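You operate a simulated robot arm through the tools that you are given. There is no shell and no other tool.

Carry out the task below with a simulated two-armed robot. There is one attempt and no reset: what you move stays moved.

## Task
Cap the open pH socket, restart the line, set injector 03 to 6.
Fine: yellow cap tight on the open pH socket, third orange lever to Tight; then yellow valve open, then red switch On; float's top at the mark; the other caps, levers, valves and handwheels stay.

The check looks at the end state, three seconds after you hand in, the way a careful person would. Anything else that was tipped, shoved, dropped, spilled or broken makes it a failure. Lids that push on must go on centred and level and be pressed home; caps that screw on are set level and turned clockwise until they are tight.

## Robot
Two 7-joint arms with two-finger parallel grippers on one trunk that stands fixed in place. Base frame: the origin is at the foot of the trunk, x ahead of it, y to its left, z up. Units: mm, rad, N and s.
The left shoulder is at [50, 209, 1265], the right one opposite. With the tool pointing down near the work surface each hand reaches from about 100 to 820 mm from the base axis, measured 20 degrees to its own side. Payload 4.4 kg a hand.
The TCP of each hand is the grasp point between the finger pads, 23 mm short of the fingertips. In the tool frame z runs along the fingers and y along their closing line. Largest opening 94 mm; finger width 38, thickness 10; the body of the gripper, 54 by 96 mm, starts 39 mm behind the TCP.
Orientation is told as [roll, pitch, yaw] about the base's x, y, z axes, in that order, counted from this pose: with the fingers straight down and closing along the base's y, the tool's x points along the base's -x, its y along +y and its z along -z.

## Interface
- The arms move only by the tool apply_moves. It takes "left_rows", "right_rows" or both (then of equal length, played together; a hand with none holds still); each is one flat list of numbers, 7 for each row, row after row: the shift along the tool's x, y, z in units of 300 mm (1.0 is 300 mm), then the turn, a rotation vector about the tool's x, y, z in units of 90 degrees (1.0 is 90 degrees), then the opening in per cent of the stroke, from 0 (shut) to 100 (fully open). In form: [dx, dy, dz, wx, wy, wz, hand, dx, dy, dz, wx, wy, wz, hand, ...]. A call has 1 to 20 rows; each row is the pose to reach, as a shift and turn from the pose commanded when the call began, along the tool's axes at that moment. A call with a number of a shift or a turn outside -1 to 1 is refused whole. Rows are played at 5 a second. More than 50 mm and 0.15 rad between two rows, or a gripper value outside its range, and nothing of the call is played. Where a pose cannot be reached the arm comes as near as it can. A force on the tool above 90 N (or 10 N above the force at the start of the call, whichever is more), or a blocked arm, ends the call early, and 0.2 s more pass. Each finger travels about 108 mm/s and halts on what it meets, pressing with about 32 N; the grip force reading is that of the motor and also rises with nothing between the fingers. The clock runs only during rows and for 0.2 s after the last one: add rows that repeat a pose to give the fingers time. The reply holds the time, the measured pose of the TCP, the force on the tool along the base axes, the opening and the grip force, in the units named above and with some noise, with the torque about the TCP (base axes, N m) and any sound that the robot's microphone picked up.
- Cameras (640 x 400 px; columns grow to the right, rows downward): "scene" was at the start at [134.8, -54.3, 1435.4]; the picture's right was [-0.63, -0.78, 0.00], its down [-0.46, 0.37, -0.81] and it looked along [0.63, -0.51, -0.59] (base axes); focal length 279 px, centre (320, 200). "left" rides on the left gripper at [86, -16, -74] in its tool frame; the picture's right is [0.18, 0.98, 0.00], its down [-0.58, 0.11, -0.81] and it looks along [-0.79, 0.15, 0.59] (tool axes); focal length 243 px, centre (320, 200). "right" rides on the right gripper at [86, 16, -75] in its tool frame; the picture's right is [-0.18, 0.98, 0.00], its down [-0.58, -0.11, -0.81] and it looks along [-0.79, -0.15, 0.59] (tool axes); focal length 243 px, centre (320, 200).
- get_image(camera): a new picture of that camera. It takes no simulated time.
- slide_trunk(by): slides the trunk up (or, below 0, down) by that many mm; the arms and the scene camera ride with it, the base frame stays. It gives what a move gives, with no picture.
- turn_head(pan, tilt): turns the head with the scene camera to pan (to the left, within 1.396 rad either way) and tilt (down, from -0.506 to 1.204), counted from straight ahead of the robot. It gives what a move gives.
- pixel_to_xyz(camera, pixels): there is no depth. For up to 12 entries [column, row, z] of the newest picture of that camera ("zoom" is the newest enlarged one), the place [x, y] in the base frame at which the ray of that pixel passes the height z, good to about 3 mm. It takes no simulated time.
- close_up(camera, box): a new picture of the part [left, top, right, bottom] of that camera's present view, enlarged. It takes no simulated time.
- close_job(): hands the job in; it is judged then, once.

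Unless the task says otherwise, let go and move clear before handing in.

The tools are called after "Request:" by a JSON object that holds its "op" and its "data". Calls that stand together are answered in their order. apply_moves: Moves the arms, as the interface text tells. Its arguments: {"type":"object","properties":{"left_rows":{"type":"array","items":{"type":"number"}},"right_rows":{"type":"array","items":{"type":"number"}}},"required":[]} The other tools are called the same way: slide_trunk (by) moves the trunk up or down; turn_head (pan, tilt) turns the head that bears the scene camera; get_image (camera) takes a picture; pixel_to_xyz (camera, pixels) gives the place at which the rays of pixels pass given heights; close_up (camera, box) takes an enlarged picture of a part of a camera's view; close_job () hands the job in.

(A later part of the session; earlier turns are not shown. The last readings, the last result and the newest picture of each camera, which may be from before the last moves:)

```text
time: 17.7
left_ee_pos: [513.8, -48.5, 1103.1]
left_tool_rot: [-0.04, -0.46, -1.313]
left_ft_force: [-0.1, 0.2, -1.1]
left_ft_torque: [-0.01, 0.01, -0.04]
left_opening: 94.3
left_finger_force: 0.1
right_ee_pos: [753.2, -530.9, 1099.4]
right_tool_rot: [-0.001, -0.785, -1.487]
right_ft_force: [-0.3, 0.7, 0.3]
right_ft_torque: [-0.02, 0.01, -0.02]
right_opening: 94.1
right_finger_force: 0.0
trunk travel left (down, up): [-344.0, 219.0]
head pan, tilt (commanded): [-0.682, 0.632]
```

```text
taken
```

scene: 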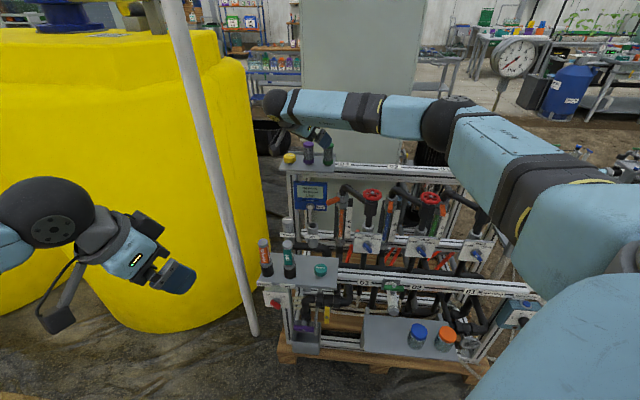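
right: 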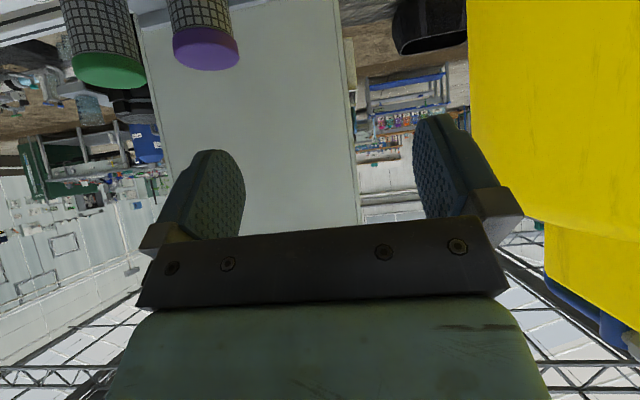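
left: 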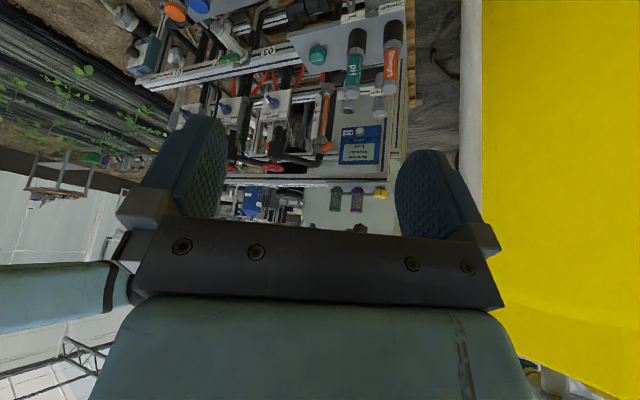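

The hand is oriented as planned at (753,-531,1099), clear of the shelf. I'll lower the trunk 150 mm so the hand comes to z≈950 just above lever height.

Request:
{"op": "slide_trunk", "data": {"by": -150}}

Request:
{"op": "get_image", "data": {"camera": "scene"}}

Request:
{"op": "get_image", "data": {"camera": "left"}}

Request:
{"op": "get_image", "data": {"camera": "right"}}

```text
time: 19.4
left_ee_pos: [513.2, -48.6, 951.0]
left_tool_rot: [-0.039, -0.463, -1.312]
left_ft_force: [-0.3, 0.1, 0.5]
left_ft_torque: [0.0, 0.01, 0.01]
left_opening: 94.0
left_finger_force: 0.1
right_ee_pos: [753.8, -529.1, 951.0]
right_tool_rot: [0.0, -0.787, -1.487]
right_ft_force: [1.0, -1.0, -0.3]
right_ft_torque: [-0.02, -0.05, -0.01]
right_opening: 94.0
right_finger_force: 0.0
trunk travel left (down, up): [-194.0, 369.0]
head pan, tilt (commanded): [-0.682, 0.632]
```

```text
taken
```

scene: 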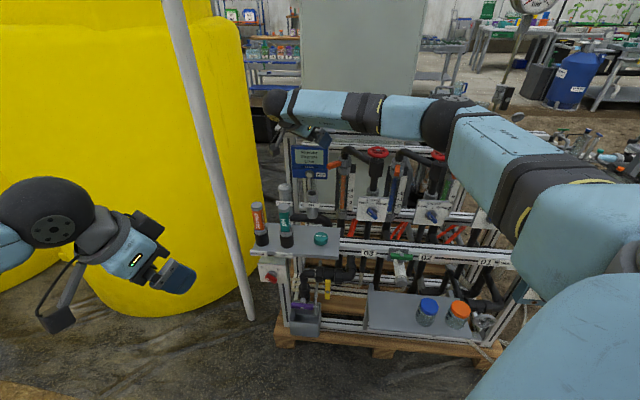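

```text
taken
```

left: 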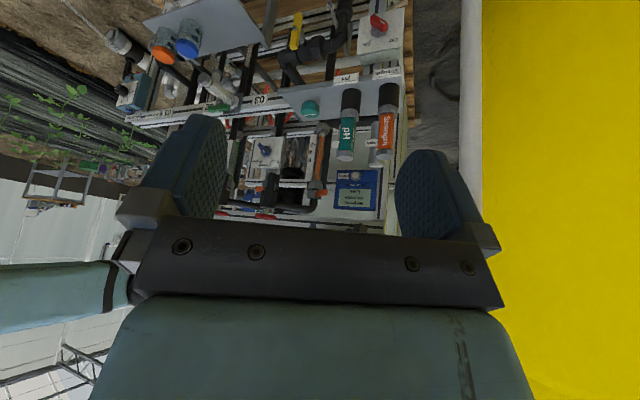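

```text
taken
```

right: 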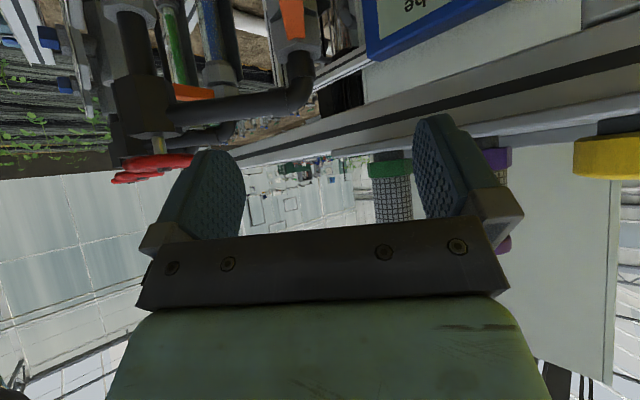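

The right-hand view shows lever 03 straight ahead near (292,15) (upside-down image). I'll go straight down about 117 mm to lever height, staying out beyond its tip.

Request:
{"op": "apply_moves", "data": {"right_rows": [0.069, 0, 0.069, 0, 0, 0, 70, 0.138, 0, 0.138, 0, 0, 0, 70, 0.207, 0, 0.207, 0, 0, 0, 70, 0.276, 0, 0.276, 0, 0, 0, 70, 0.276, 0, 0.276, 0, 0, 0, 70]}}

Request:
{"op": "get_image", "data": {"camera": "right"}}

Request:
{"op": "get_image", "data": {"camera": "left"}}

Request:
{"op": "close_up", "data": {"camera": "scene", "box": [270, 110, 398, 190]}}

```text
time: 20.6
left_ee_pos: [512.3, -48.1, 952.2]
left_tool_rot: [-0.039, -0.463, -1.311]
left_ft_force: [-0.3, 0.2, -0.3]
left_ft_torque: [0.02, 0.0, 0.02]
left_opening: 94.1
left_finger_force: 0.2
right_ee_pos: [753.0, -528.0, 833.2]
right_tool_rot: [0.002, -0.785, -1.486]
right_ft_force: [0.3, -0.6, 0.2]
right_ft_torque: [0.02, 0.03, 0.01]
right_opening: 65.5
right_finger_force: 0.1
trunk travel left (down, up): [-194.0, 369.0]
head pan, tilt (commanded): [-0.682, 0.632]
```

```text
taken
```

right: 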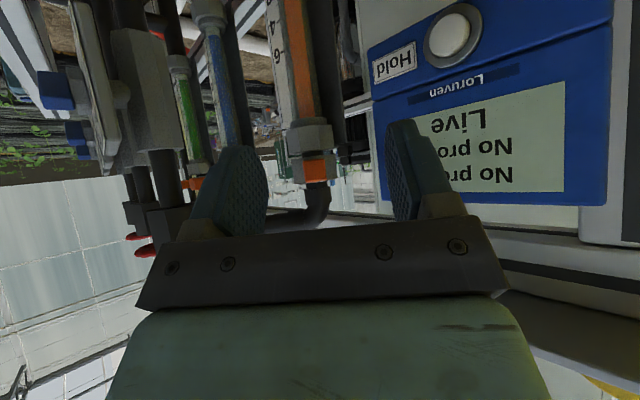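

```text
taken
```

left: 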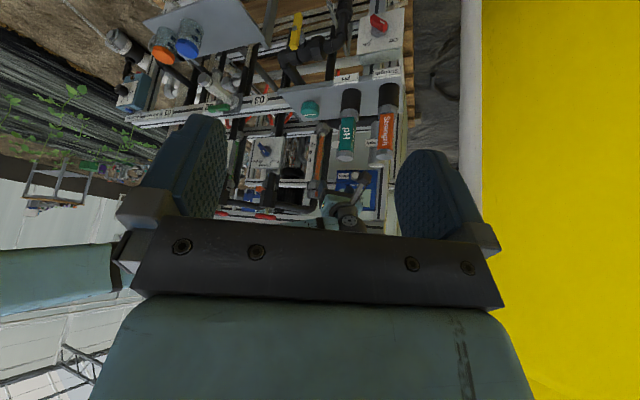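

```text
5.00 times, centred on (334, 150) of scene
```

zoom: 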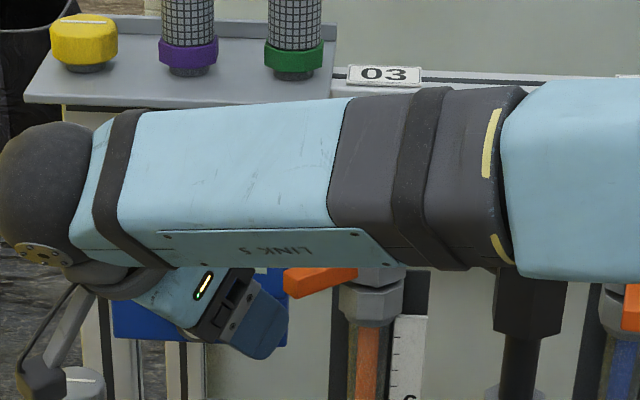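

The right camera now shows the lever's end face at about (315,170) between the open fingers. I'll zoom to check alignment before closing in.

Request:
{"op": "close_up", "data": {"camera": "right", "box": [240, 110, 400, 210]}}

Request:
{"op": "pixel_to_xyz", "data": {"camera": "right", "pixels": [[315, 170, 835], [315, 170, 825], [315, 170, 815]]}}

```text
4.00 times, centred on (320, 160) of right
```

zoom: 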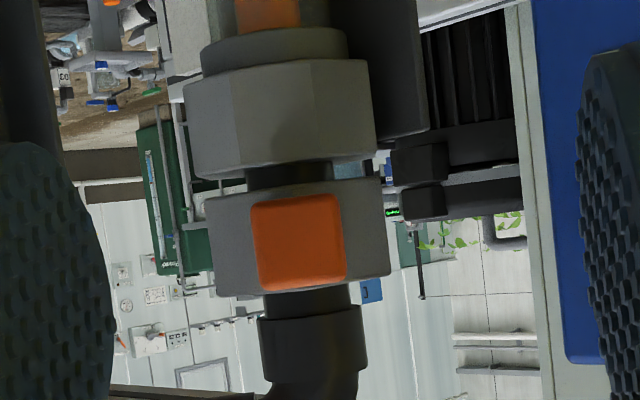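

```text
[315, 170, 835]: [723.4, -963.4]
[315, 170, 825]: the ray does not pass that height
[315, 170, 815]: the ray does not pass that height
```

The lever's square end sits at zoom (298,243), about 11 mm to one side of my line and level with the TCP (z≈831). I'll rotate yaw 9° more, shift over, and slide in so the fingers straddle its outer end.

Request:
{"op": "apply_moves", "data": {"right_rows": [0, -0.018, 0, 0.0354, 0, 0.0354, 45, 0, -0.0353, 0, 0.0707, 0, 0.0707, 45, -0.05, -0.0353, 0.051, 0.0707, 0, 0.0707, 45, -0.1, -0.0353, 0.103, 0.0707, 0, 0.0707, 45, -0.15, -0.0353, 0.154, 0.0707, 0, 0.0707, 45, -0.15, -0.0353, 0.154, 0.0707, 0, 0.0707, 45]}}

Request:
{"op": "get_image", "data": {"camera": "right"}}

Request:
{"op": "close_up", "data": {"camera": "left", "box": [280, 150, 400, 225]}}

Request:
{"op": "close_up", "data": {"camera": "scene", "box": [270, 130, 398, 210]}}

```text
time: 22.1
left_ee_pos: [512.4, -48.2, 951.6]
left_tool_rot: [-0.04, -0.461, -1.309]
left_ft_force: [0.0, -0.3, 0.0]
left_ft_torque: [0.03, -0.01, 0.01]
left_opening: 94.1
left_finger_force: 0.1
right_ee_pos: [749.7, -593.6, 829.8]
right_tool_rot: [0.0, -0.785, -1.639]
right_ft_force: [0.1, 0.6, 0.1]
right_ft_torque: [0.03, -0.03, 0.0]
right_opening: 42.4
right_finger_force: 0.0
trunk travel left (down, up): [-194.0, 369.0]
head pan, tilt (commanded): [-0.682, 0.632]
```

```text
taken
```

right: 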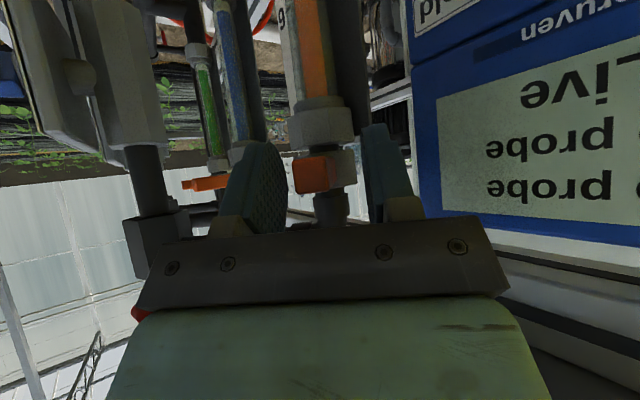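

```text
5.33 times, centred on (340, 188) of left
```

zoom: 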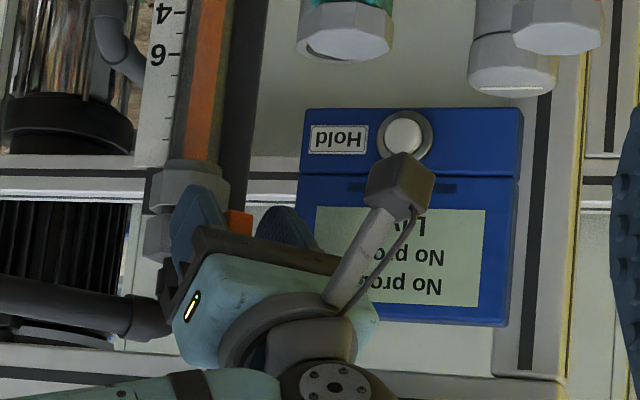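

```text
5.00 times, centred on (334, 170) of scene
```

zoom: 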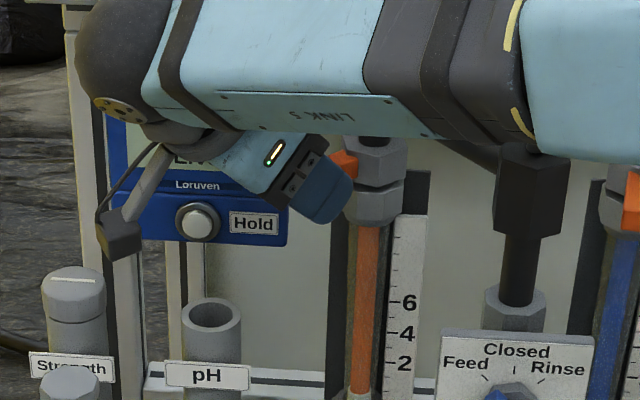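

The fingers straddle the lever's outer end with it centred (right view, lever end at (313,173)). I'll close on it.

Request:
{"op": "apply_moves", "data": {"right_rows": [0, 0, 0, 0, 0, 0, 20, 0, 0, 0, 0, 0, 0, 10, 0, 0, 0, 0, 0, 0, 10]}}

Request:
{"op": "get_image", "data": {"camera": "right"}}

```text
time: 22.9
left_ee_pos: [511.6, -48.5, 953.2]
left_tool_rot: [-0.038, -0.462, -1.31]
left_ft_force: [0.3, 1.4, -0.4]
left_ft_torque: [0.01, 0.01, -0.02]
left_opening: 94.1
left_finger_force: 0.2
right_ee_pos: [746.0, -594.7, 831.4]
right_tool_rot: [-0.002, -0.786, -1.644]
right_ft_force: [-27.1, 9.2, -5.9]
right_ft_torque: [0.2, -0.11, -1.75]
right_opening: 16.4
right_finger_force: 45.1
trunk travel left (down, up): [-194.0, 369.0]
head pan, tilt (commanded): [-0.682, 0.632]
```

```text
taken
```

right: 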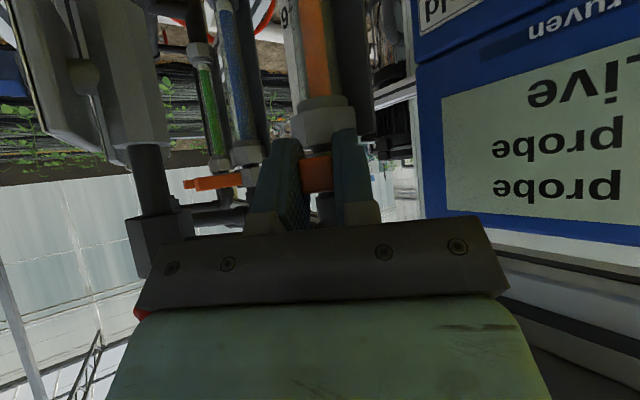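

The lever is held (opening 16.4 mm, a small sideways offset force). I'll swing it about its axis (743,-659) anticlockwise by up to 40°.

Request:
{"op": "apply_moves", "data": {"right_rows": [-0.0004, -0.0255, 0.0004, -0.0524, 0, -0.0524, 10, -0.003, -0.0507, 0.003, -0.1048, 0, -0.1048, 10, -0.0076, -0.0753, 0.0076, -0.1571, 0, -0.1571, 10, -0.0142, -0.099, 0.0142, -0.2095, 0, -0.2095, 10, -0.0227, -0.1217, 0.0227, -0.2619, 0, -0.2619, 10, -0.0329, -0.1423, 0.0329, -0.3143, 0, -0.3143, 10]}}

Request:
{"op": "get_image", "data": {"camera": "right"}}

Request:
{"op": "close_up", "data": {"camera": "scene", "box": [290, 130, 418, 210]}}

Request:
{"op": "close_up", "data": {"camera": "left", "box": [240, 150, 360, 225]}}

```text
time: 24.2
left_ee_pos: [513.2, -49.7, 951.0]
left_tool_rot: [-0.04, -0.461, -1.311]
left_ft_force: [0.1, -0.2, -0.3]
left_ft_torque: [-0.04, 0.02, 0.0]
left_opening: 93.8
left_finger_force: 0.0
right_ee_pos: [705.0, -606.1, 832.2]
right_tool_rot: [0.003, -0.783, -0.947]
right_ft_force: [-11.4, -8.4, -9.0]
right_ft_torque: [-0.35, -0.5, -1.72]
right_opening: 16.1
right_finger_force: 44.7
trunk travel left (down, up): [-194.0, 369.0]
head pan, tilt (commanded): [-0.682, 0.632]
```

```text
taken
```

right: 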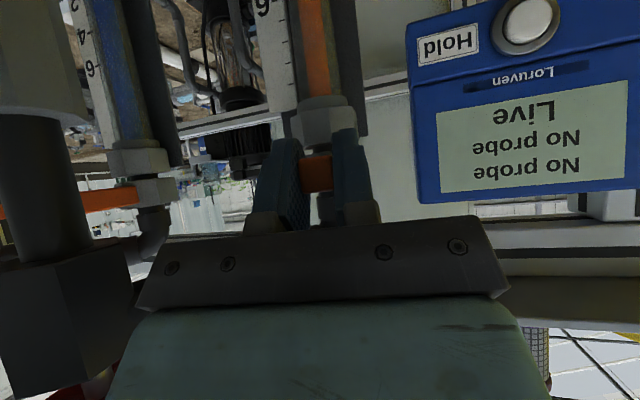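

```text
5.00 times, centred on (354, 170) of scene
```

zoom: 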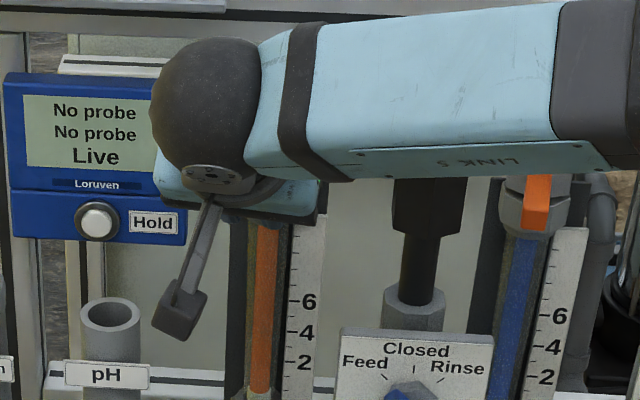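

```text
5.33 times, centred on (300, 188) of left
```

zoom: 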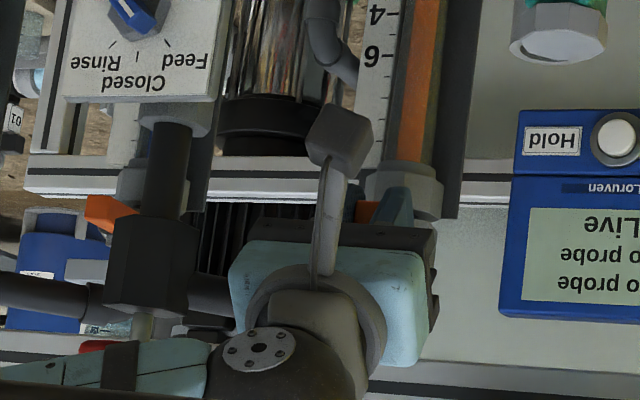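

The lever followed to heading about 125.7°, with only light resistance and no stop felt yet. I'll nudge it a further 6° in small steps to feel for its end stop.

Request:
{"op": "apply_moves", "data": {"right_rows": [0, -0.0076, 0, -0.0157, 0, -0.0157, 10, -0.0004, -0.0151, 0.0004, -0.0314, 0, -0.0314, 10, -0.0008, -0.0227, 0.0008, -0.0471, 0, -0.0471, 10]}}

```text
time: 25.1
left_ee_pos: [513.9, -48.2, 950.4]
left_tool_rot: [-0.042, -0.461, -1.309]
left_ft_force: [0.7, -0.3, -1.1]
left_ft_torque: [0.0, -0.01, 0.03]
left_opening: 94.1
left_finger_force: 0.0
right_ee_pos: [702.6, -607.0, 831.3]
right_tool_rot: [0.004, -0.783, -0.835]
right_ft_force: [20.2, 5.4, -6.8]
right_ft_torque: [0.12, -0.14, -1.7]
right_opening: 18.7
right_finger_force: 45.2
trunk travel left (down, up): [-194.0, 369.0]
head pan, tilt (commanded): [-0.682, 0.632]
```

Resistance rose (force swung about 34 N against the push, lever stopped turning while the hand kept going), so the lever has reached its stop. I'll relax the overshoot, open, and slide straight back off the lever.

Request:
{"op": "apply_moves", "data": {"right_rows": [0, 0.012, 0, 0.025, 0, 0.025, 10, 0, 0.012, 0, 0.025, 0, 0.025, 30, 0, 0.012, 0, 0.025, 0, 0.025, 45, 0, 0.012, 0, 0.025, 0, 0.025, 45, 0.05, 0.012, -0.05, 0.025, 0, 0.025, 45, 0.1, 0.012, -0.1, 0.025, 0, 0.025, 45, 0.15, 0.012, -0.15, 0.025, 0, 0.025, 45]}}

Request:
{"op": "get_image", "data": {"camera": "right"}}

Request:
{"op": "close_up", "data": {"camera": "right", "box": [60, 110, 380, 230]}}

```text
time: 26.6
left_ee_pos: [513.8, -47.4, 952.5]
left_tool_rot: [-0.039, -0.461, -1.312]
left_ft_force: [0.8, -0.1, -0.3]
left_ft_torque: [0.01, 0.04, 0.0]
left_opening: 94.1
left_finger_force: 0.1
right_ee_pos: [659.3, -559.8, 832.6]
right_tool_rot: [0.001, -0.783, -0.896]
right_ft_force: [0.0, -0.1, 0.0]
right_ft_torque: [0.02, 0.01, 0.02]
right_opening: 42.6
right_finger_force: 0.1
trunk travel left (down, up): [-194.0, 369.0]
head pan, tilt (commanded): [-0.682, 0.632]
```

```text
taken
```

right: 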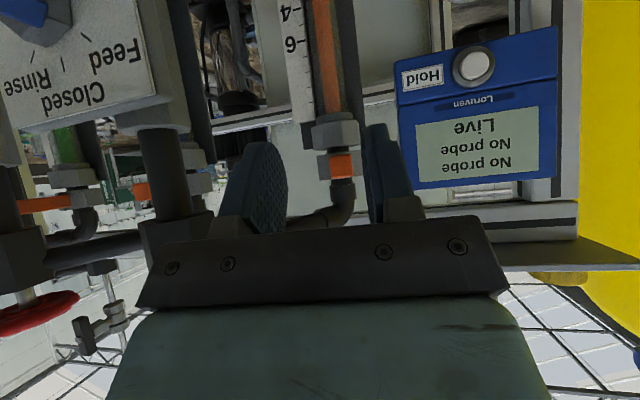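

```text
2.00 times, centred on (220, 170) of right
```

zoom: 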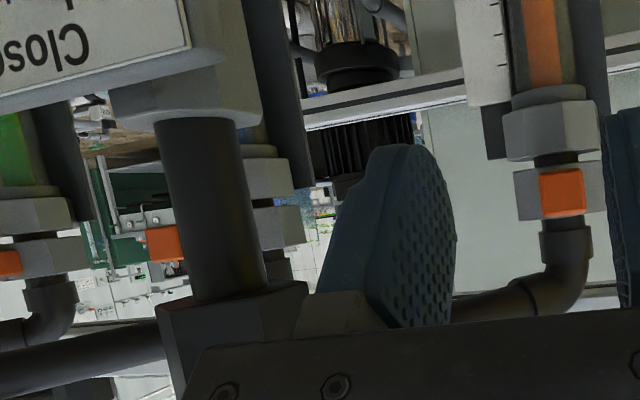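

Lever 03 now points the same way as its neighbours in the right view. I'll raise the hand straight up out of there and then check the lever against 02/01 from the scene camera.

Request:
{"op": "apply_moves", "data": {"right_rows": [-0.083, 0, -0.083, 0, 0, 0, 45, -0.167, 0, -0.167, 0, 0, 0, 45, -0.25, 0, -0.25, 0, 0, 0, 45, -0.333, 0, -0.333, 0, 0, 0, 60, -0.417, 0, -0.417, 0, 0, 0, 68]}}

Request:
{"op": "get_image", "data": {"camera": "scene"}}

Request:
{"op": "get_image", "data": {"camera": "left"}}

Request:
{"op": "get_image", "data": {"camera": "right"}}

```text
time: 27.9
left_ee_pos: [512.4, -48.3, 953.0]
left_tool_rot: [-0.04, -0.463, -1.312]
left_ft_force: [-1.8, -0.4, -0.2]
left_ft_torque: [0.0, 0.02, 0.0]
left_opening: 93.7
left_finger_force: 0.0
right_ee_pos: [661.4, -558.5, 1009.9]
right_tool_rot: [-0.002, -0.786, -0.893]
right_ft_force: [-0.2, -0.3, -0.3]
right_ft_torque: [-0.02, -0.02, -0.03]
right_opening: 64.0
right_finger_force: 0.1
trunk travel left (down, up): [-194.0, 369.0]
head pan, tilt (commanded): [-0.682, 0.632]
```

```text
taken
```

scene: 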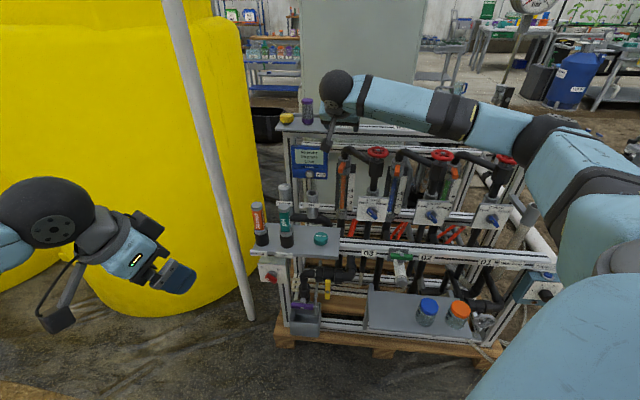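

```text
taken
```

left: 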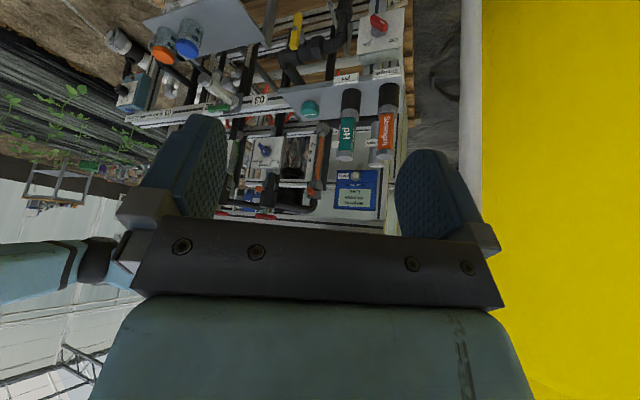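

```text
taken
```

right: 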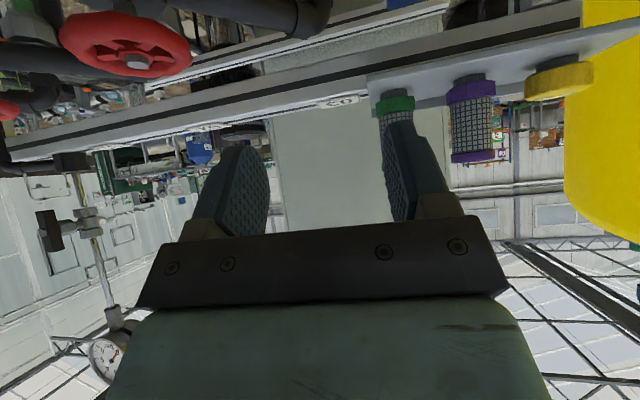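

I'll zoom on the lever in both views and also pitch the left hand up a little more so the cap shelf comes back into its view.

Request:
{"op": "close_up", "data": {"camera": "scene", "box": [320, 140, 464, 230]}}

Request:
{"op": "apply_moves", "data": {"left_rows": [0, 0, 0, 0, -0.07, 0, 100, 0, 0, 0, 0, -0.14, 0, 100, 0, 0, 0, 0, -0.2, 0, 100]}}

Request:
{"op": "get_image", "data": {"camera": "left"}}

Request:
{"op": "close_up", "data": {"camera": "left", "box": [220, 90, 380, 190]}}

```text
4.44 times, centred on (392, 185) of scene
```

zoom: 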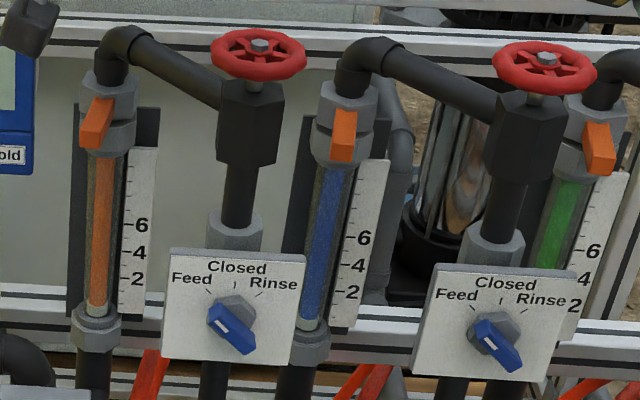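

```text
time: 28.6
left_ee_pos: [514.2, -48.5, 951.5]
left_tool_rot: [-0.051, -0.777, -1.292]
left_ft_force: [0.4, 0.8, 0.3]
left_ft_torque: [0.0, -0.02, 0.03]
left_opening: 94.1
left_finger_force: 0.1
right_ee_pos: [661.5, -559.5, 1009.6]
right_tool_rot: [-0.001, -0.787, -0.893]
right_ft_force: [-0.2, -0.1, -0.3]
right_ft_torque: [0.0, 0.0, 0.0]
right_opening: 63.9
right_finger_force: 0.0
trunk travel left (down, up): [-194.0, 369.0]
head pan, tilt (commanded): [-0.682, 0.632]
```

```text
taken
```

left: 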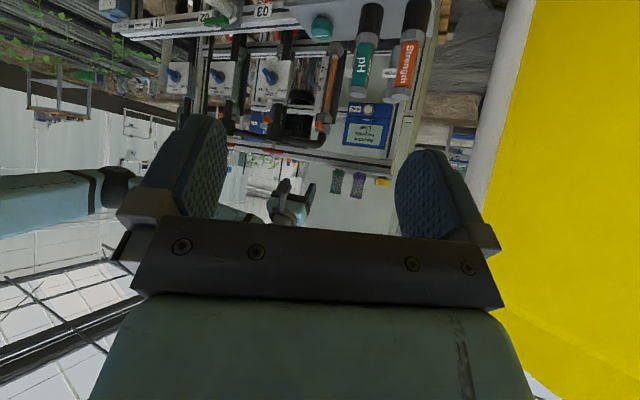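

```text
4.00 times, centred on (300, 140) of left
```

zoom: 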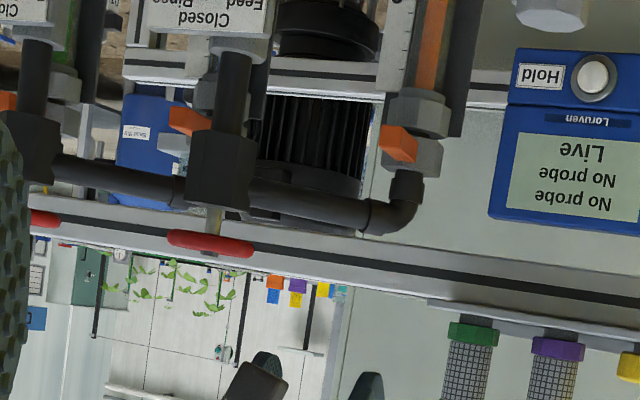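

Lever 03 now lies parallel to 02 and 01 (scene zoom (97,124), (343,135), (600,148)), so that part is done. Next I'll move the hand in front of the cap shelf at about (834,-467,1010), tilting to 60° for clearance from the purple strainer.

Request:
{"op": "apply_moves", "data": {"right_rows": [-0.017, 0.128, 0.017, -0.005, -0.033, -0.005, 68, -0.035, 0.257, 0.035, -0.009, -0.067, -0.009, 68, -0.052, 0.385, 0.052, -0.014, -0.1, -0.014, 68, -0.069, 0.513, 0.069, -0.019, -0.133, -0.019, 68, -0.087, 0.642, 0.087, -0.0236, -0.167, -0.0236, 68, -0.087, 0.642, 0.087, -0.0236, -0.167, -0.0236, 68]}}

Request:
{"op": "get_image", "data": {"camera": "scene"}}

Request:
{"op": "get_image", "data": {"camera": "left"}}

Request:
{"op": "get_image", "data": {"camera": "right"}}

```text
time: 30.1
left_ee_pos: [512.5, -48.1, 952.4]
left_tool_rot: [-0.049, -0.775, -1.292]
left_ft_force: [0.5, 0.2, -0.1]
left_ft_torque: [-0.01, 0.02, 0.0]
left_opening: 94.1
left_finger_force: 0.0
right_ee_pos: [834.0, -466.8, 1009.3]
right_tool_rot: [-0.012, -1.049, -0.833]
right_ft_force: [0.5, 0.0, 0.1]
right_ft_torque: [-0.01, -0.02, 0.0]
right_opening: 63.7
right_finger_force: 0.0
trunk travel left (down, up): [-194.0, 369.0]
head pan, tilt (commanded): [-0.682, 0.632]
```

```text
taken
```

scene: 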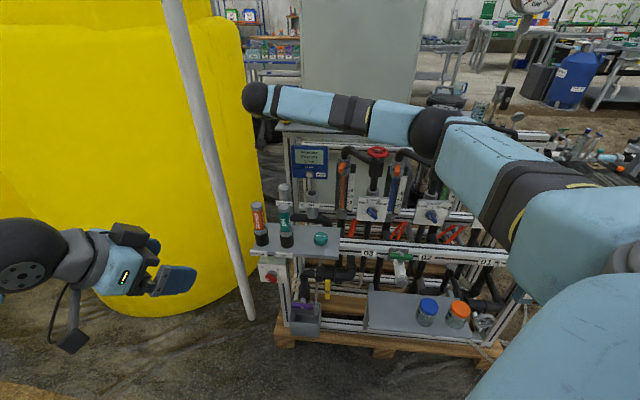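

```text
taken
```

left: 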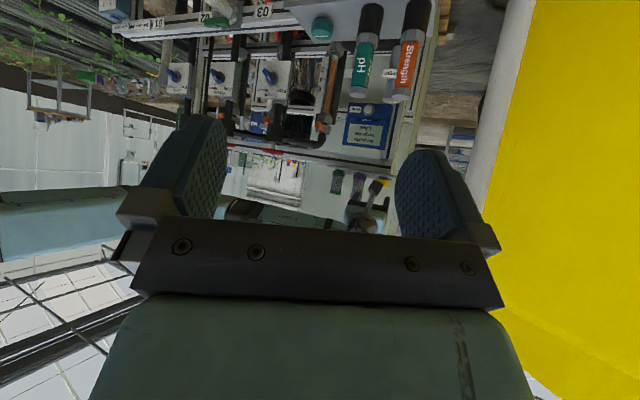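

```text
taken
```

right: 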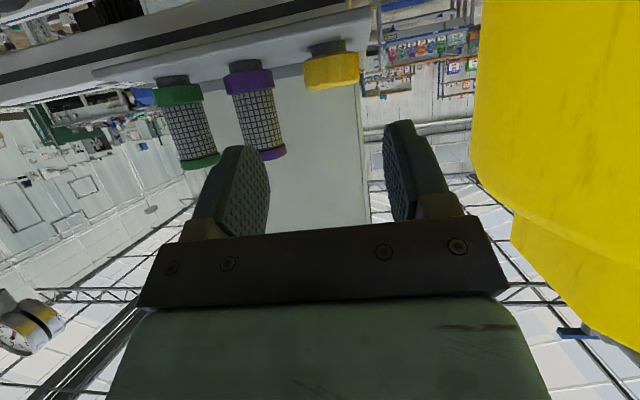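

The right camera looks straight at the cap at about (332,70), matching my predicted (330,69). I'll zoom to refine the lateral offset.

Request:
{"op": "close_up", "data": {"camera": "right", "box": [280, 35, 376, 95]}}

Request:
{"op": "close_up", "data": {"camera": "left", "box": [320, 160, 400, 210]}}

```text
6.67 times, centred on (328, 65) of right
```

zoom: 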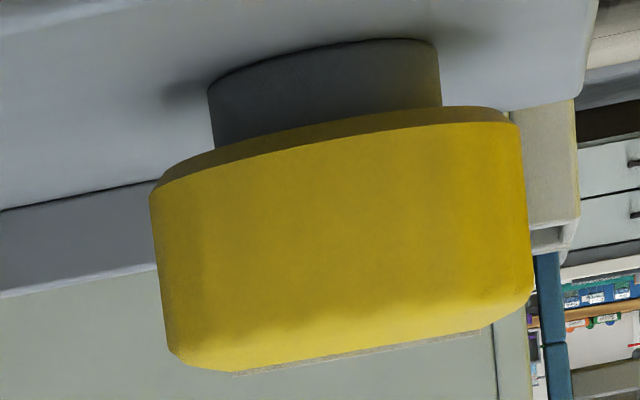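

```text
8.00 times, centred on (360, 185) of left
```

zoom: 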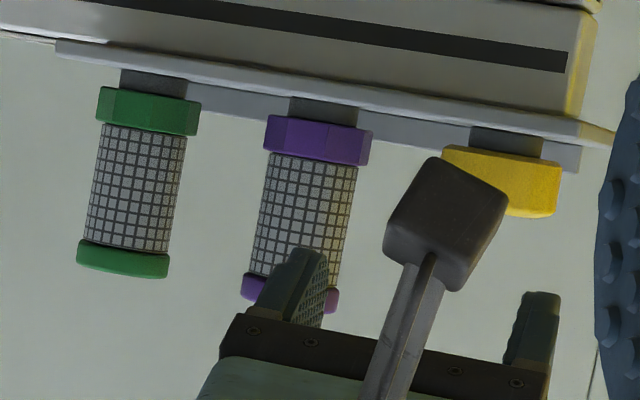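

The cap (44 mm wide, standing about 9 mm up on a stub) is about 7.6 mm to the left of my centre line. I'll shift over and drop to z≈972, still in front of the shelf.

Request:
{"op": "apply_moves", "data": {"right_rows": [0.053, 0.0127, 0.031, 0, 0, 0, 68, 0.1068, 0.0253, 0.0617, 0, 0, 0, 68, 0.1068, 0.0253, 0.0617, 0, 0, 0, 68]}}

Request:
{"op": "get_image", "data": {"camera": "right"}}

Request:
{"op": "close_up", "data": {"camera": "left", "box": [320, 155, 400, 205]}}

Request:
{"op": "close_up", "data": {"camera": "scene", "box": [230, 80, 358, 160]}}

```text
time: 30.9
left_ee_pos: [513.7, -48.4, 952.1]
left_tool_rot: [-0.051, -0.774, -1.293]
left_ft_force: [0.4, -0.2, 0.4]
left_ft_torque: [0.04, -0.03, 0.03]
left_opening: 93.8
left_finger_force: 0.0
right_ee_pos: [837.5, -462.3, 973.4]
right_tool_rot: [-0.012, -1.046, -0.83]
right_ft_force: [0.3, -1.1, -0.8]
right_ft_torque: [-0.03, -0.01, 0.02]
right_opening: 63.9
right_finger_force: 0.2
trunk travel left (down, up): [-194.0, 369.0]
head pan, tilt (commanded): [-0.682, 0.632]
```

```text
taken
```

right: 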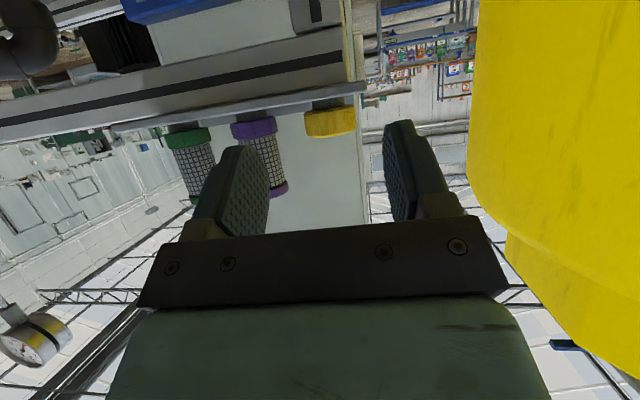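

```text
8.00 times, centred on (360, 180) of left
```

zoom: 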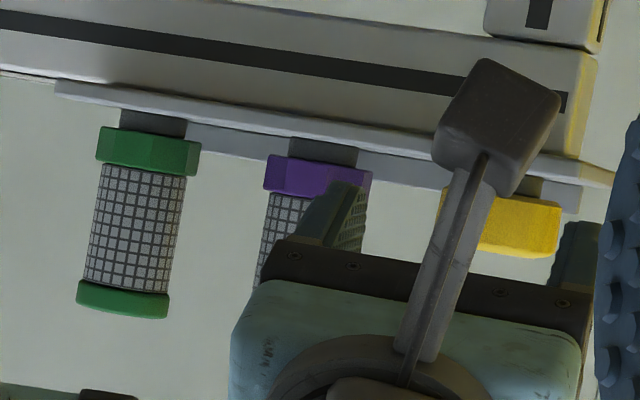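

```text
5.00 times, centred on (294, 120) of scene
```

zoom: 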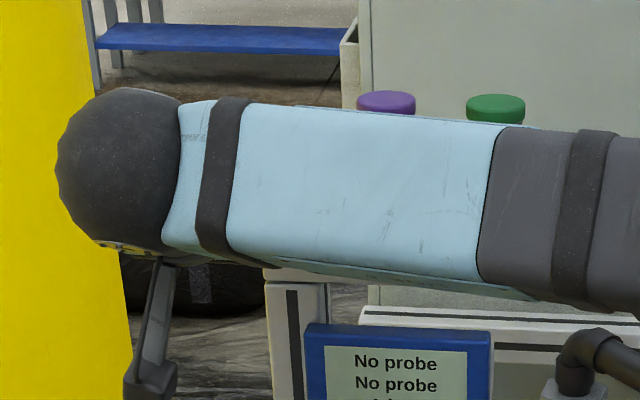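

Request:
{"op": "close_up", "data": {"camera": "right", "box": [270, 90, 398, 170]}}

```text
5.00 times, centred on (334, 130) of right
```

zoom: 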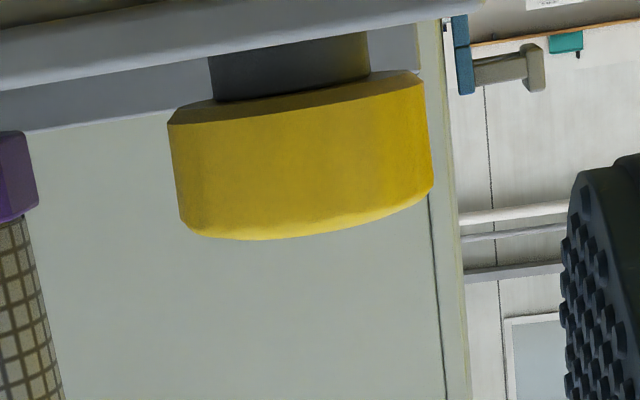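

Cap is centred within about 1 mm of my line (zoom centre (300,155)). I'll advance 70 mm horizontally and check again before the final 40 mm.

Request:
{"op": "apply_moves", "data": {"right_rows": [-0.029, 0.001, 0.051, 0, 0, 0, 68, -0.058, 0.002, 0.101, 0, 0, 0, 68, -0.087, 0.003, 0.152, 0, 0, 0, 68, -0.1157, 0.0035, 0.203, 0, 0, 0, 68, -0.1157, 0.0035, 0.203, 0, 0, 0, 68]}}

Request:
{"op": "get_image", "data": {"camera": "right"}}

Request:
{"op": "close_up", "data": {"camera": "left", "box": [320, 155, 400, 205]}}

```text
time: 32.0
left_ee_pos: [512.9, -47.3, 951.9]
left_tool_rot: [-0.049, -0.776, -1.292]
left_ft_force: [0.4, -0.2, -0.1]
left_ft_torque: [-0.04, -0.01, 0.0]
left_opening: 94.0
left_finger_force: 0.0
right_ee_pos: [885.9, -515.3, 973.0]
right_tool_rot: [-0.012, -1.047, -0.829]
right_ft_force: [-0.7, 0.1, 0.5]
right_ft_torque: [-0.04, -0.02, 0.03]
right_opening: 63.9
right_finger_force: 0.1
trunk travel left (down, up): [-194.0, 369.0]
head pan, tilt (commanded): [-0.682, 0.632]
```

```text
taken
```

right: 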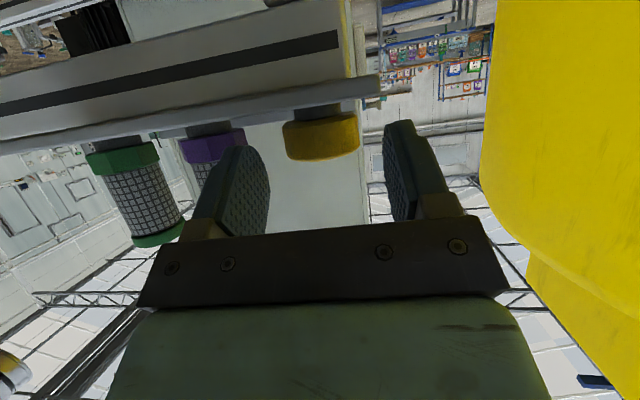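

```text
8.00 times, centred on (360, 180) of left
```

zoom: 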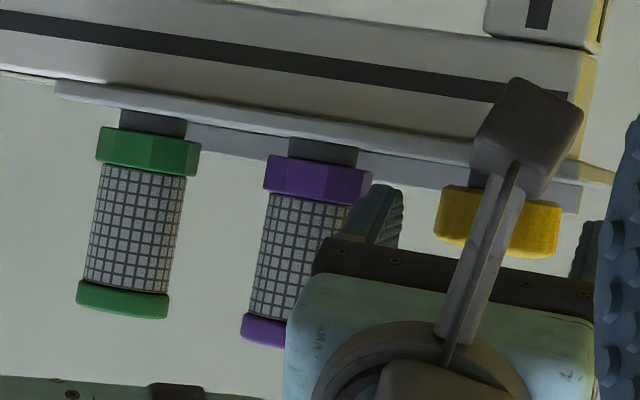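

The cap is centred between the fingers (right view (321,137)), purple strainer clear on the right. I'll advance the last ~39 mm.

Request:
{"op": "apply_moves", "data": {"right_rows": [-0.022, 0, 0.0375, 0, 0, 0, 68, -0.043, 0, 0.075, 0, 0, 0, 68, -0.065, 0, 0.1125, 0, 0, 0, 68, -0.065, 0, 0.1125, 0, 0, 0, 68]}}

Request:
{"op": "get_image", "data": {"camera": "right"}}

Request:
{"op": "close_up", "data": {"camera": "left", "box": [320, 155, 400, 205]}}

```text
time: 33.0
left_ee_pos: [513.1, -47.8, 951.1]
left_tool_rot: [-0.052, -0.775, -1.294]
left_ft_force: [0.3, 0.6, 0.4]
left_ft_torque: [-0.01, -0.01, -0.01]
left_opening: 93.9
left_finger_force: 0.0
right_ee_pos: [913.0, -543.9, 970.7]
right_tool_rot: [-0.013, -1.047, -0.831]
right_ft_force: [-0.6, 0.4, -0.4]
right_ft_torque: [0.01, -0.01, -0.04]
right_opening: 63.9
right_finger_force: 0.0
trunk travel left (down, up): [-194.0, 369.0]
head pan, tilt (commanded): [-0.682, 0.632]
```

```text
taken
```

right: 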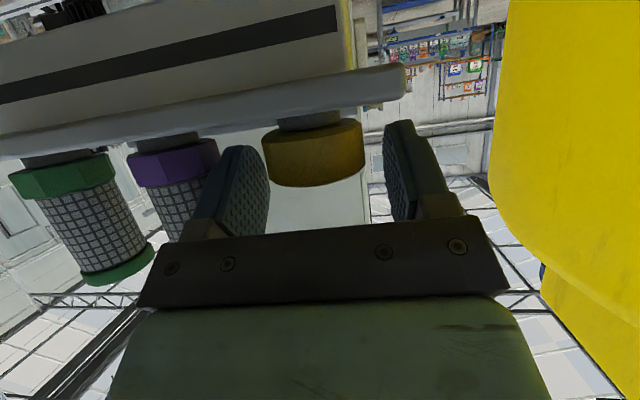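

```text
8.00 times, centred on (360, 180) of left
```

zoom: 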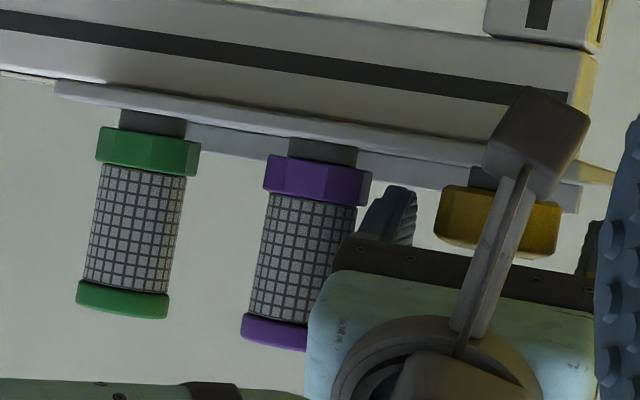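

From its apparent size, the cap's centre is about 5–6 mm nearer than the TCP; the pads would cover it better with the hand about 12 mm further back. I'll retreat 12 mm and then close.

Request:
{"op": "apply_moves", "data": {"right_rows": [0.01, 0, -0.0173, 0, 0, 0, 68, 0.02, 0, -0.0346, 0, 0, 0, 68, 0.02, 0, -0.0346, 0, 0, 0, 60]}}

Request:
{"op": "close_up", "data": {"camera": "right", "box": [200, 100, 440, 250]}}

```text
time: 33.9
left_ee_pos: [512.3, -48.2, 951.8]
left_tool_rot: [-0.05, -0.773, -1.292]
left_ft_force: [-0.1, -0.5, -0.4]
left_ft_torque: [0.0, 0.0, 0.02]
left_opening: 94.0
left_finger_force: 0.1
right_ee_pos: [904.0, -535.4, 972.4]
right_tool_rot: [-0.014, -1.049, -0.831]
right_ft_force: [-0.1, -0.1, 0.5]
right_ft_torque: [0.01, 0.02, 0.02]
right_opening: 56.3
right_finger_force: 0.1
trunk travel left (down, up): [-194.0, 369.0]
head pan, tilt (commanded): [-0.682, 0.632]
```

```text
2.67 times, centred on (320, 175) of right
```

zoom: 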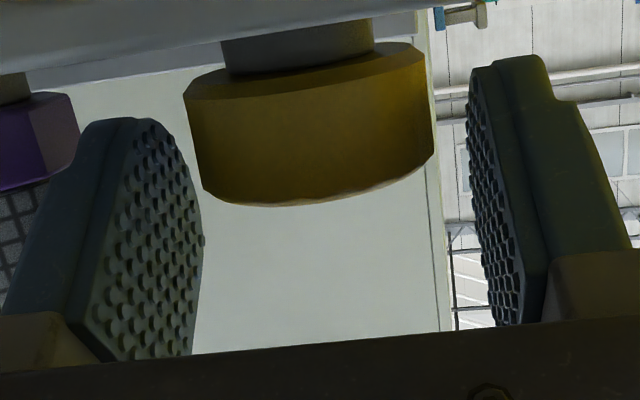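

The pads overlap the upper two-thirds of the cap. I'll lower 4 mm for more coverage and close gently.

Request:
{"op": "apply_moves", "data": {"right_rows": [0.0115, 0, 0.0067, 0, 0, 0, 60, 0.0115, 0, 0.0067, 0, 0, 0, 52, 0.0115, 0, 0.0067, 0, 0, 0, 46, 0.0115, 0, 0.0067, 0, 0, 0, 40, 0.0115, 0, 0.0067, 0, 0, 0, 40]}}

Request:
{"op": "close_up", "data": {"camera": "right", "box": [200, 100, 440, 250]}}

Request:
{"op": "close_up", "data": {"camera": "left", "box": [320, 155, 400, 205]}}

```text
time: 35.0
left_ee_pos: [513.9, -48.4, 952.8]
left_tool_rot: [-0.051, -0.776, -1.293]
left_ft_force: [-0.8, -0.1, -0.7]
left_ft_torque: [0.02, -0.02, 0.01]
left_opening: 94.0
left_finger_force: 0.0
right_ee_pos: [904.5, -535.3, 968.1]
right_tool_rot: [-0.014, -1.047, -0.83]
right_ft_force: [-0.4, 0.4, -0.6]
right_ft_torque: [-0.03, 0.01, 0.0]
right_opening: 41.4
right_finger_force: 32.3
trunk travel left (down, up): [-194.0, 369.0]
head pan, tilt (commanded): [-0.682, 0.632]
```

```text
2.67 times, centred on (320, 175) of right
```

zoom: 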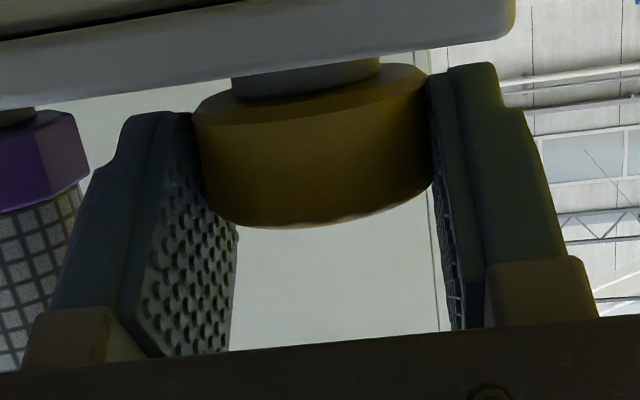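

```text
8.00 times, centred on (360, 180) of left
```

zoom: 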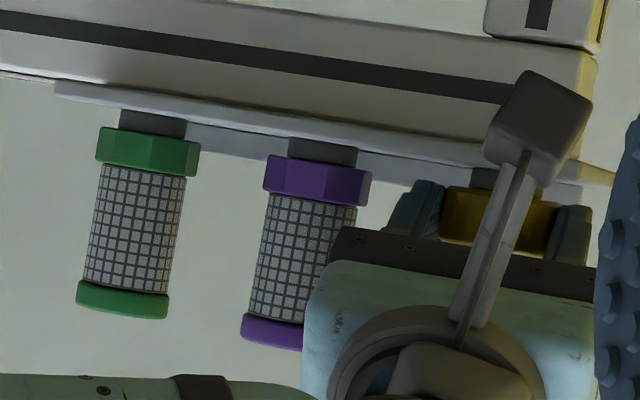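

The cap is held (opening 41.4 mm, grip 32 N, no side load). I'll lift straight up in small steps and watch the force.

Request:
{"op": "apply_moves", "data": {"right_rows": [-0.0144, 0, -0.0083, 0, 0, 0, 38, -0.0289, 0, -0.0167, 0, 0, 0, 38, -0.0433, 0, -0.025, 0, 0, 0, 38, -0.0577, 0, -0.0333, 0, 0, 0, 38, -0.0866, 0, -0.05, 0, 0, 0, 38]}}

Request:
{"op": "close_up", "data": {"camera": "right", "box": [200, 80, 440, 230]}}

Request:
{"op": "close_up", "data": {"camera": "left", "box": [320, 155, 400, 205]}}

```text
time: 36.2
left_ee_pos: [513.1, -49.1, 952.3]
left_tool_rot: [-0.049, -0.774, -1.291]
left_ft_force: [-0.4, -0.1, 0.4]
left_ft_torque: [0.01, -0.02, 0.03]
left_opening: 94.0
left_finger_force: 0.1
right_ee_pos: [904.5, -534.7, 997.8]
right_tool_rot: [-0.013, -1.047, -0.831]
right_ft_force: [0.1, 0.4, 0.0]
right_ft_torque: [0.01, 0.01, 0.02]
right_opening: 41.5
right_finger_force: 31.9
trunk travel left (down, up): [-194.0, 369.0]
head pan, tilt (commanded): [-0.682, 0.632]
```

```text
2.67 times, centred on (320, 155) of right
```

zoom: 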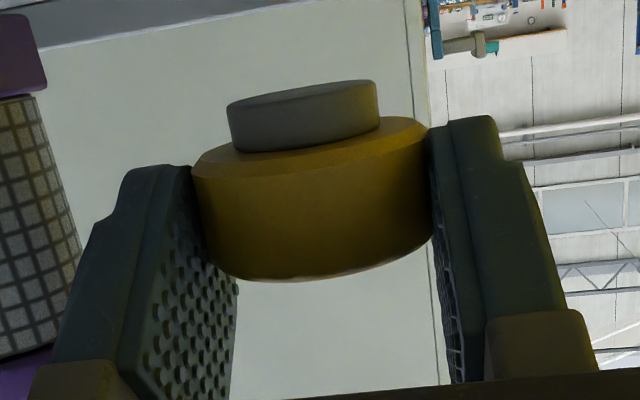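

```text
8.00 times, centred on (360, 180) of left
```

zoom: 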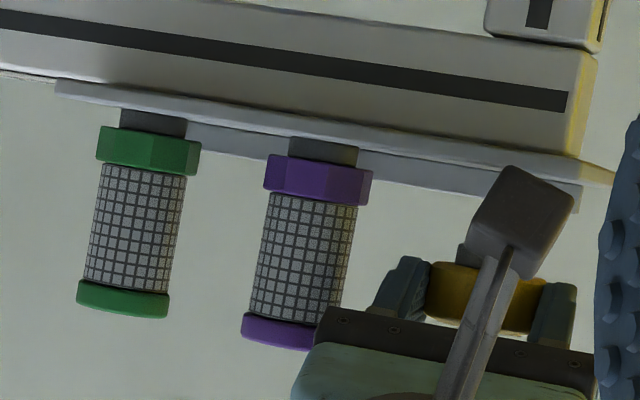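

The cap came up cleanly and brings its own grey threaded stub (about 25 mm wide, 9 mm long), so it plugs into the socket's bore. I'll back straight out from the shelf before going down to the pH socket.

Request:
{"op": "apply_moves", "data": {"right_rows": [0.05, 0, -0.0866, 0, 0, 0, 38, 0.1, 0, -0.173, 0, 0, 0, 38, 0.15, 0, -0.26, 0, 0, 0, 38, 0.2, 0, -0.3464, 0, 0, 0, 38, 0.2, 0, -0.3464, 0, 0, 0, 38]}}

Request:
{"op": "get_image", "data": {"camera": "scene"}}

Request:
{"op": "get_image", "data": {"camera": "left"}}

Request:
{"op": "get_image", "data": {"camera": "right"}}

```text
time: 37.5
left_ee_pos: [512.7, -47.1, 952.5]
left_tool_rot: [-0.051, -0.776, -1.293]
left_ft_force: [0.4, 0.3, -1.0]
left_ft_torque: [-0.04, 0.01, -0.02]
left_opening: 93.9
left_finger_force: 0.0
right_ee_pos: [826.1, -444.6, 1000.2]
right_tool_rot: [-0.012, -1.047, -0.831]
right_ft_force: [-0.8, 0.3, -1.0]
right_ft_torque: [0.02, 0.01, -0.02]
right_opening: 41.5
right_finger_force: 32.4
trunk travel left (down, up): [-194.0, 369.0]
head pan, tilt (commanded): [-0.682, 0.632]
```

```text
taken
```

scene: 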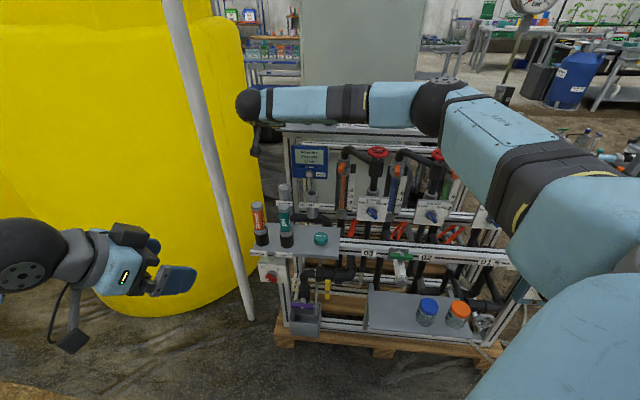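

```text
taken
```

left: 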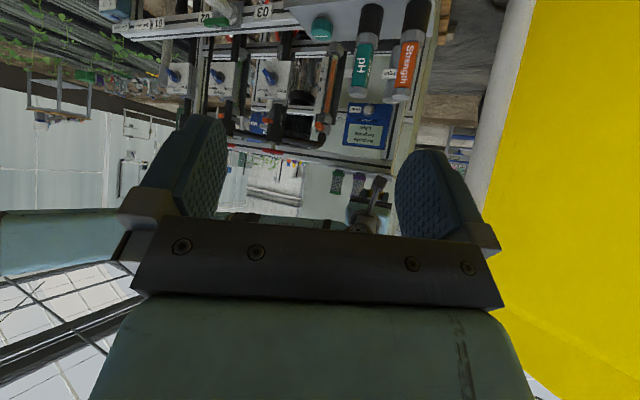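

```text
taken
```

right: 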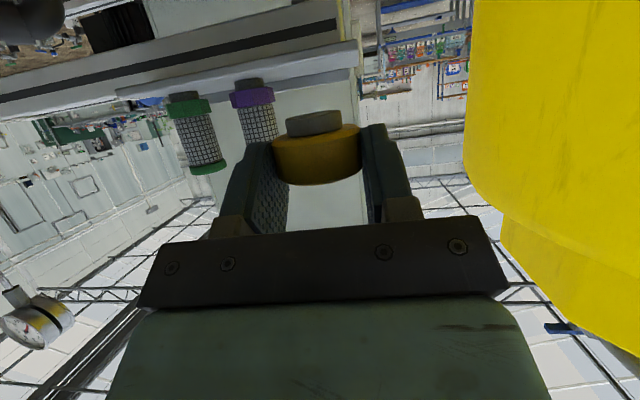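

The cap is held level in the hand. I'll shift sideways at height to above the pH socket, then descend to z≈850 over it.

Request:
{"op": "apply_moves", "data": {"right_rows": [-0.008, -0.112, 0.015, 0, 0, 0, 38, -0.017, -0.225, 0.029, 0, 0, 0, 38, -0.0255, -0.337, 0.044, 0, 0, 0, 38, 0.083, -0.337, 0.1065, 0, 0, 0, 38, 0.191, -0.337, 0.169, 0, 0, 0, 38, 0.299, -0.337, 0.2315, 0, 0, 0, 38, 0.4075, -0.337, 0.294, 0, 0, 0, 38, 0.4075, -0.337, 0.294, 0, 0, 0, 38]}}

Request:
{"op": "get_image", "data": {"camera": "scene"}}

Request:
{"op": "get_image", "data": {"camera": "left"}}

Request:
{"op": "get_image", "data": {"camera": "right"}}

```text
time: 39.2
left_ee_pos: [512.0, -46.4, 950.8]
left_tool_rot: [-0.05, -0.773, -1.292]
left_ft_force: [0.1, 0.2, 0.6]
left_ft_torque: [-0.01, -0.04, 0.01]
left_opening: 93.9
left_finger_force: 0.0
right_ee_pos: [758.6, -525.2, 850.5]
right_tool_rot: [-0.014, -1.046, -0.832]
right_ft_force: [-0.1, 1.1, -0.2]
right_ft_torque: [0.01, 0.01, 0.01]
right_opening: 41.2
right_finger_force: 32.0
trunk travel left (down, up): [-194.0, 369.0]
head pan, tilt (commanded): [-0.682, 0.632]
```

```text
taken
```

scene: 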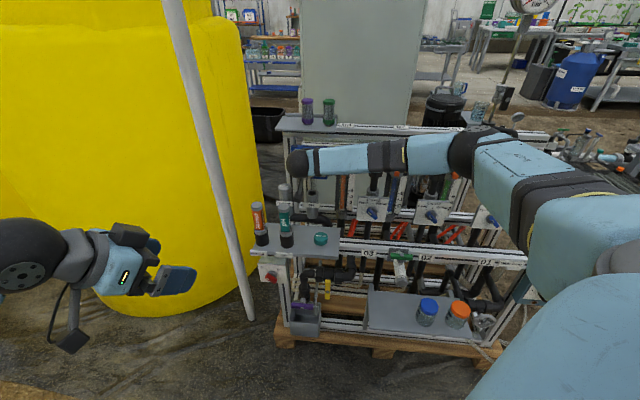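

```text
taken
```

left: 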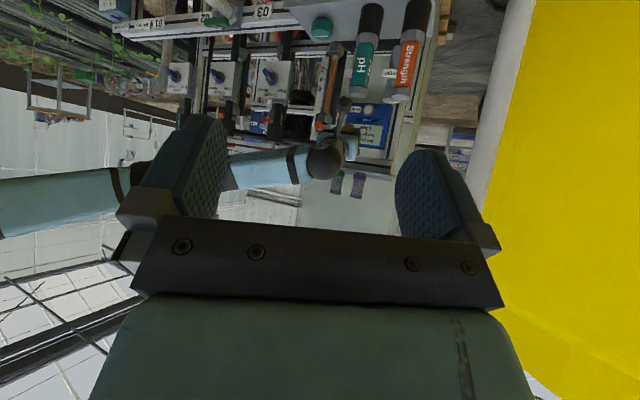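

```text
taken
```

right: 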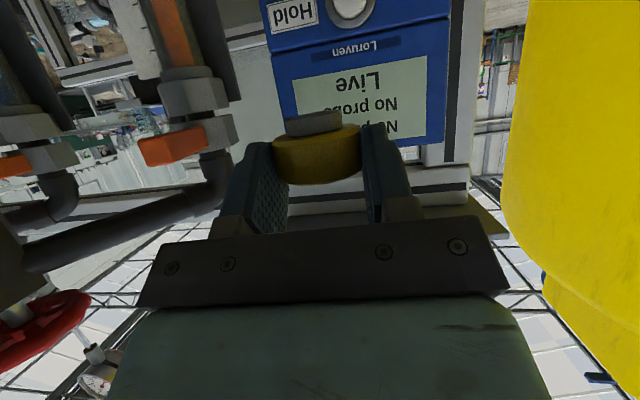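

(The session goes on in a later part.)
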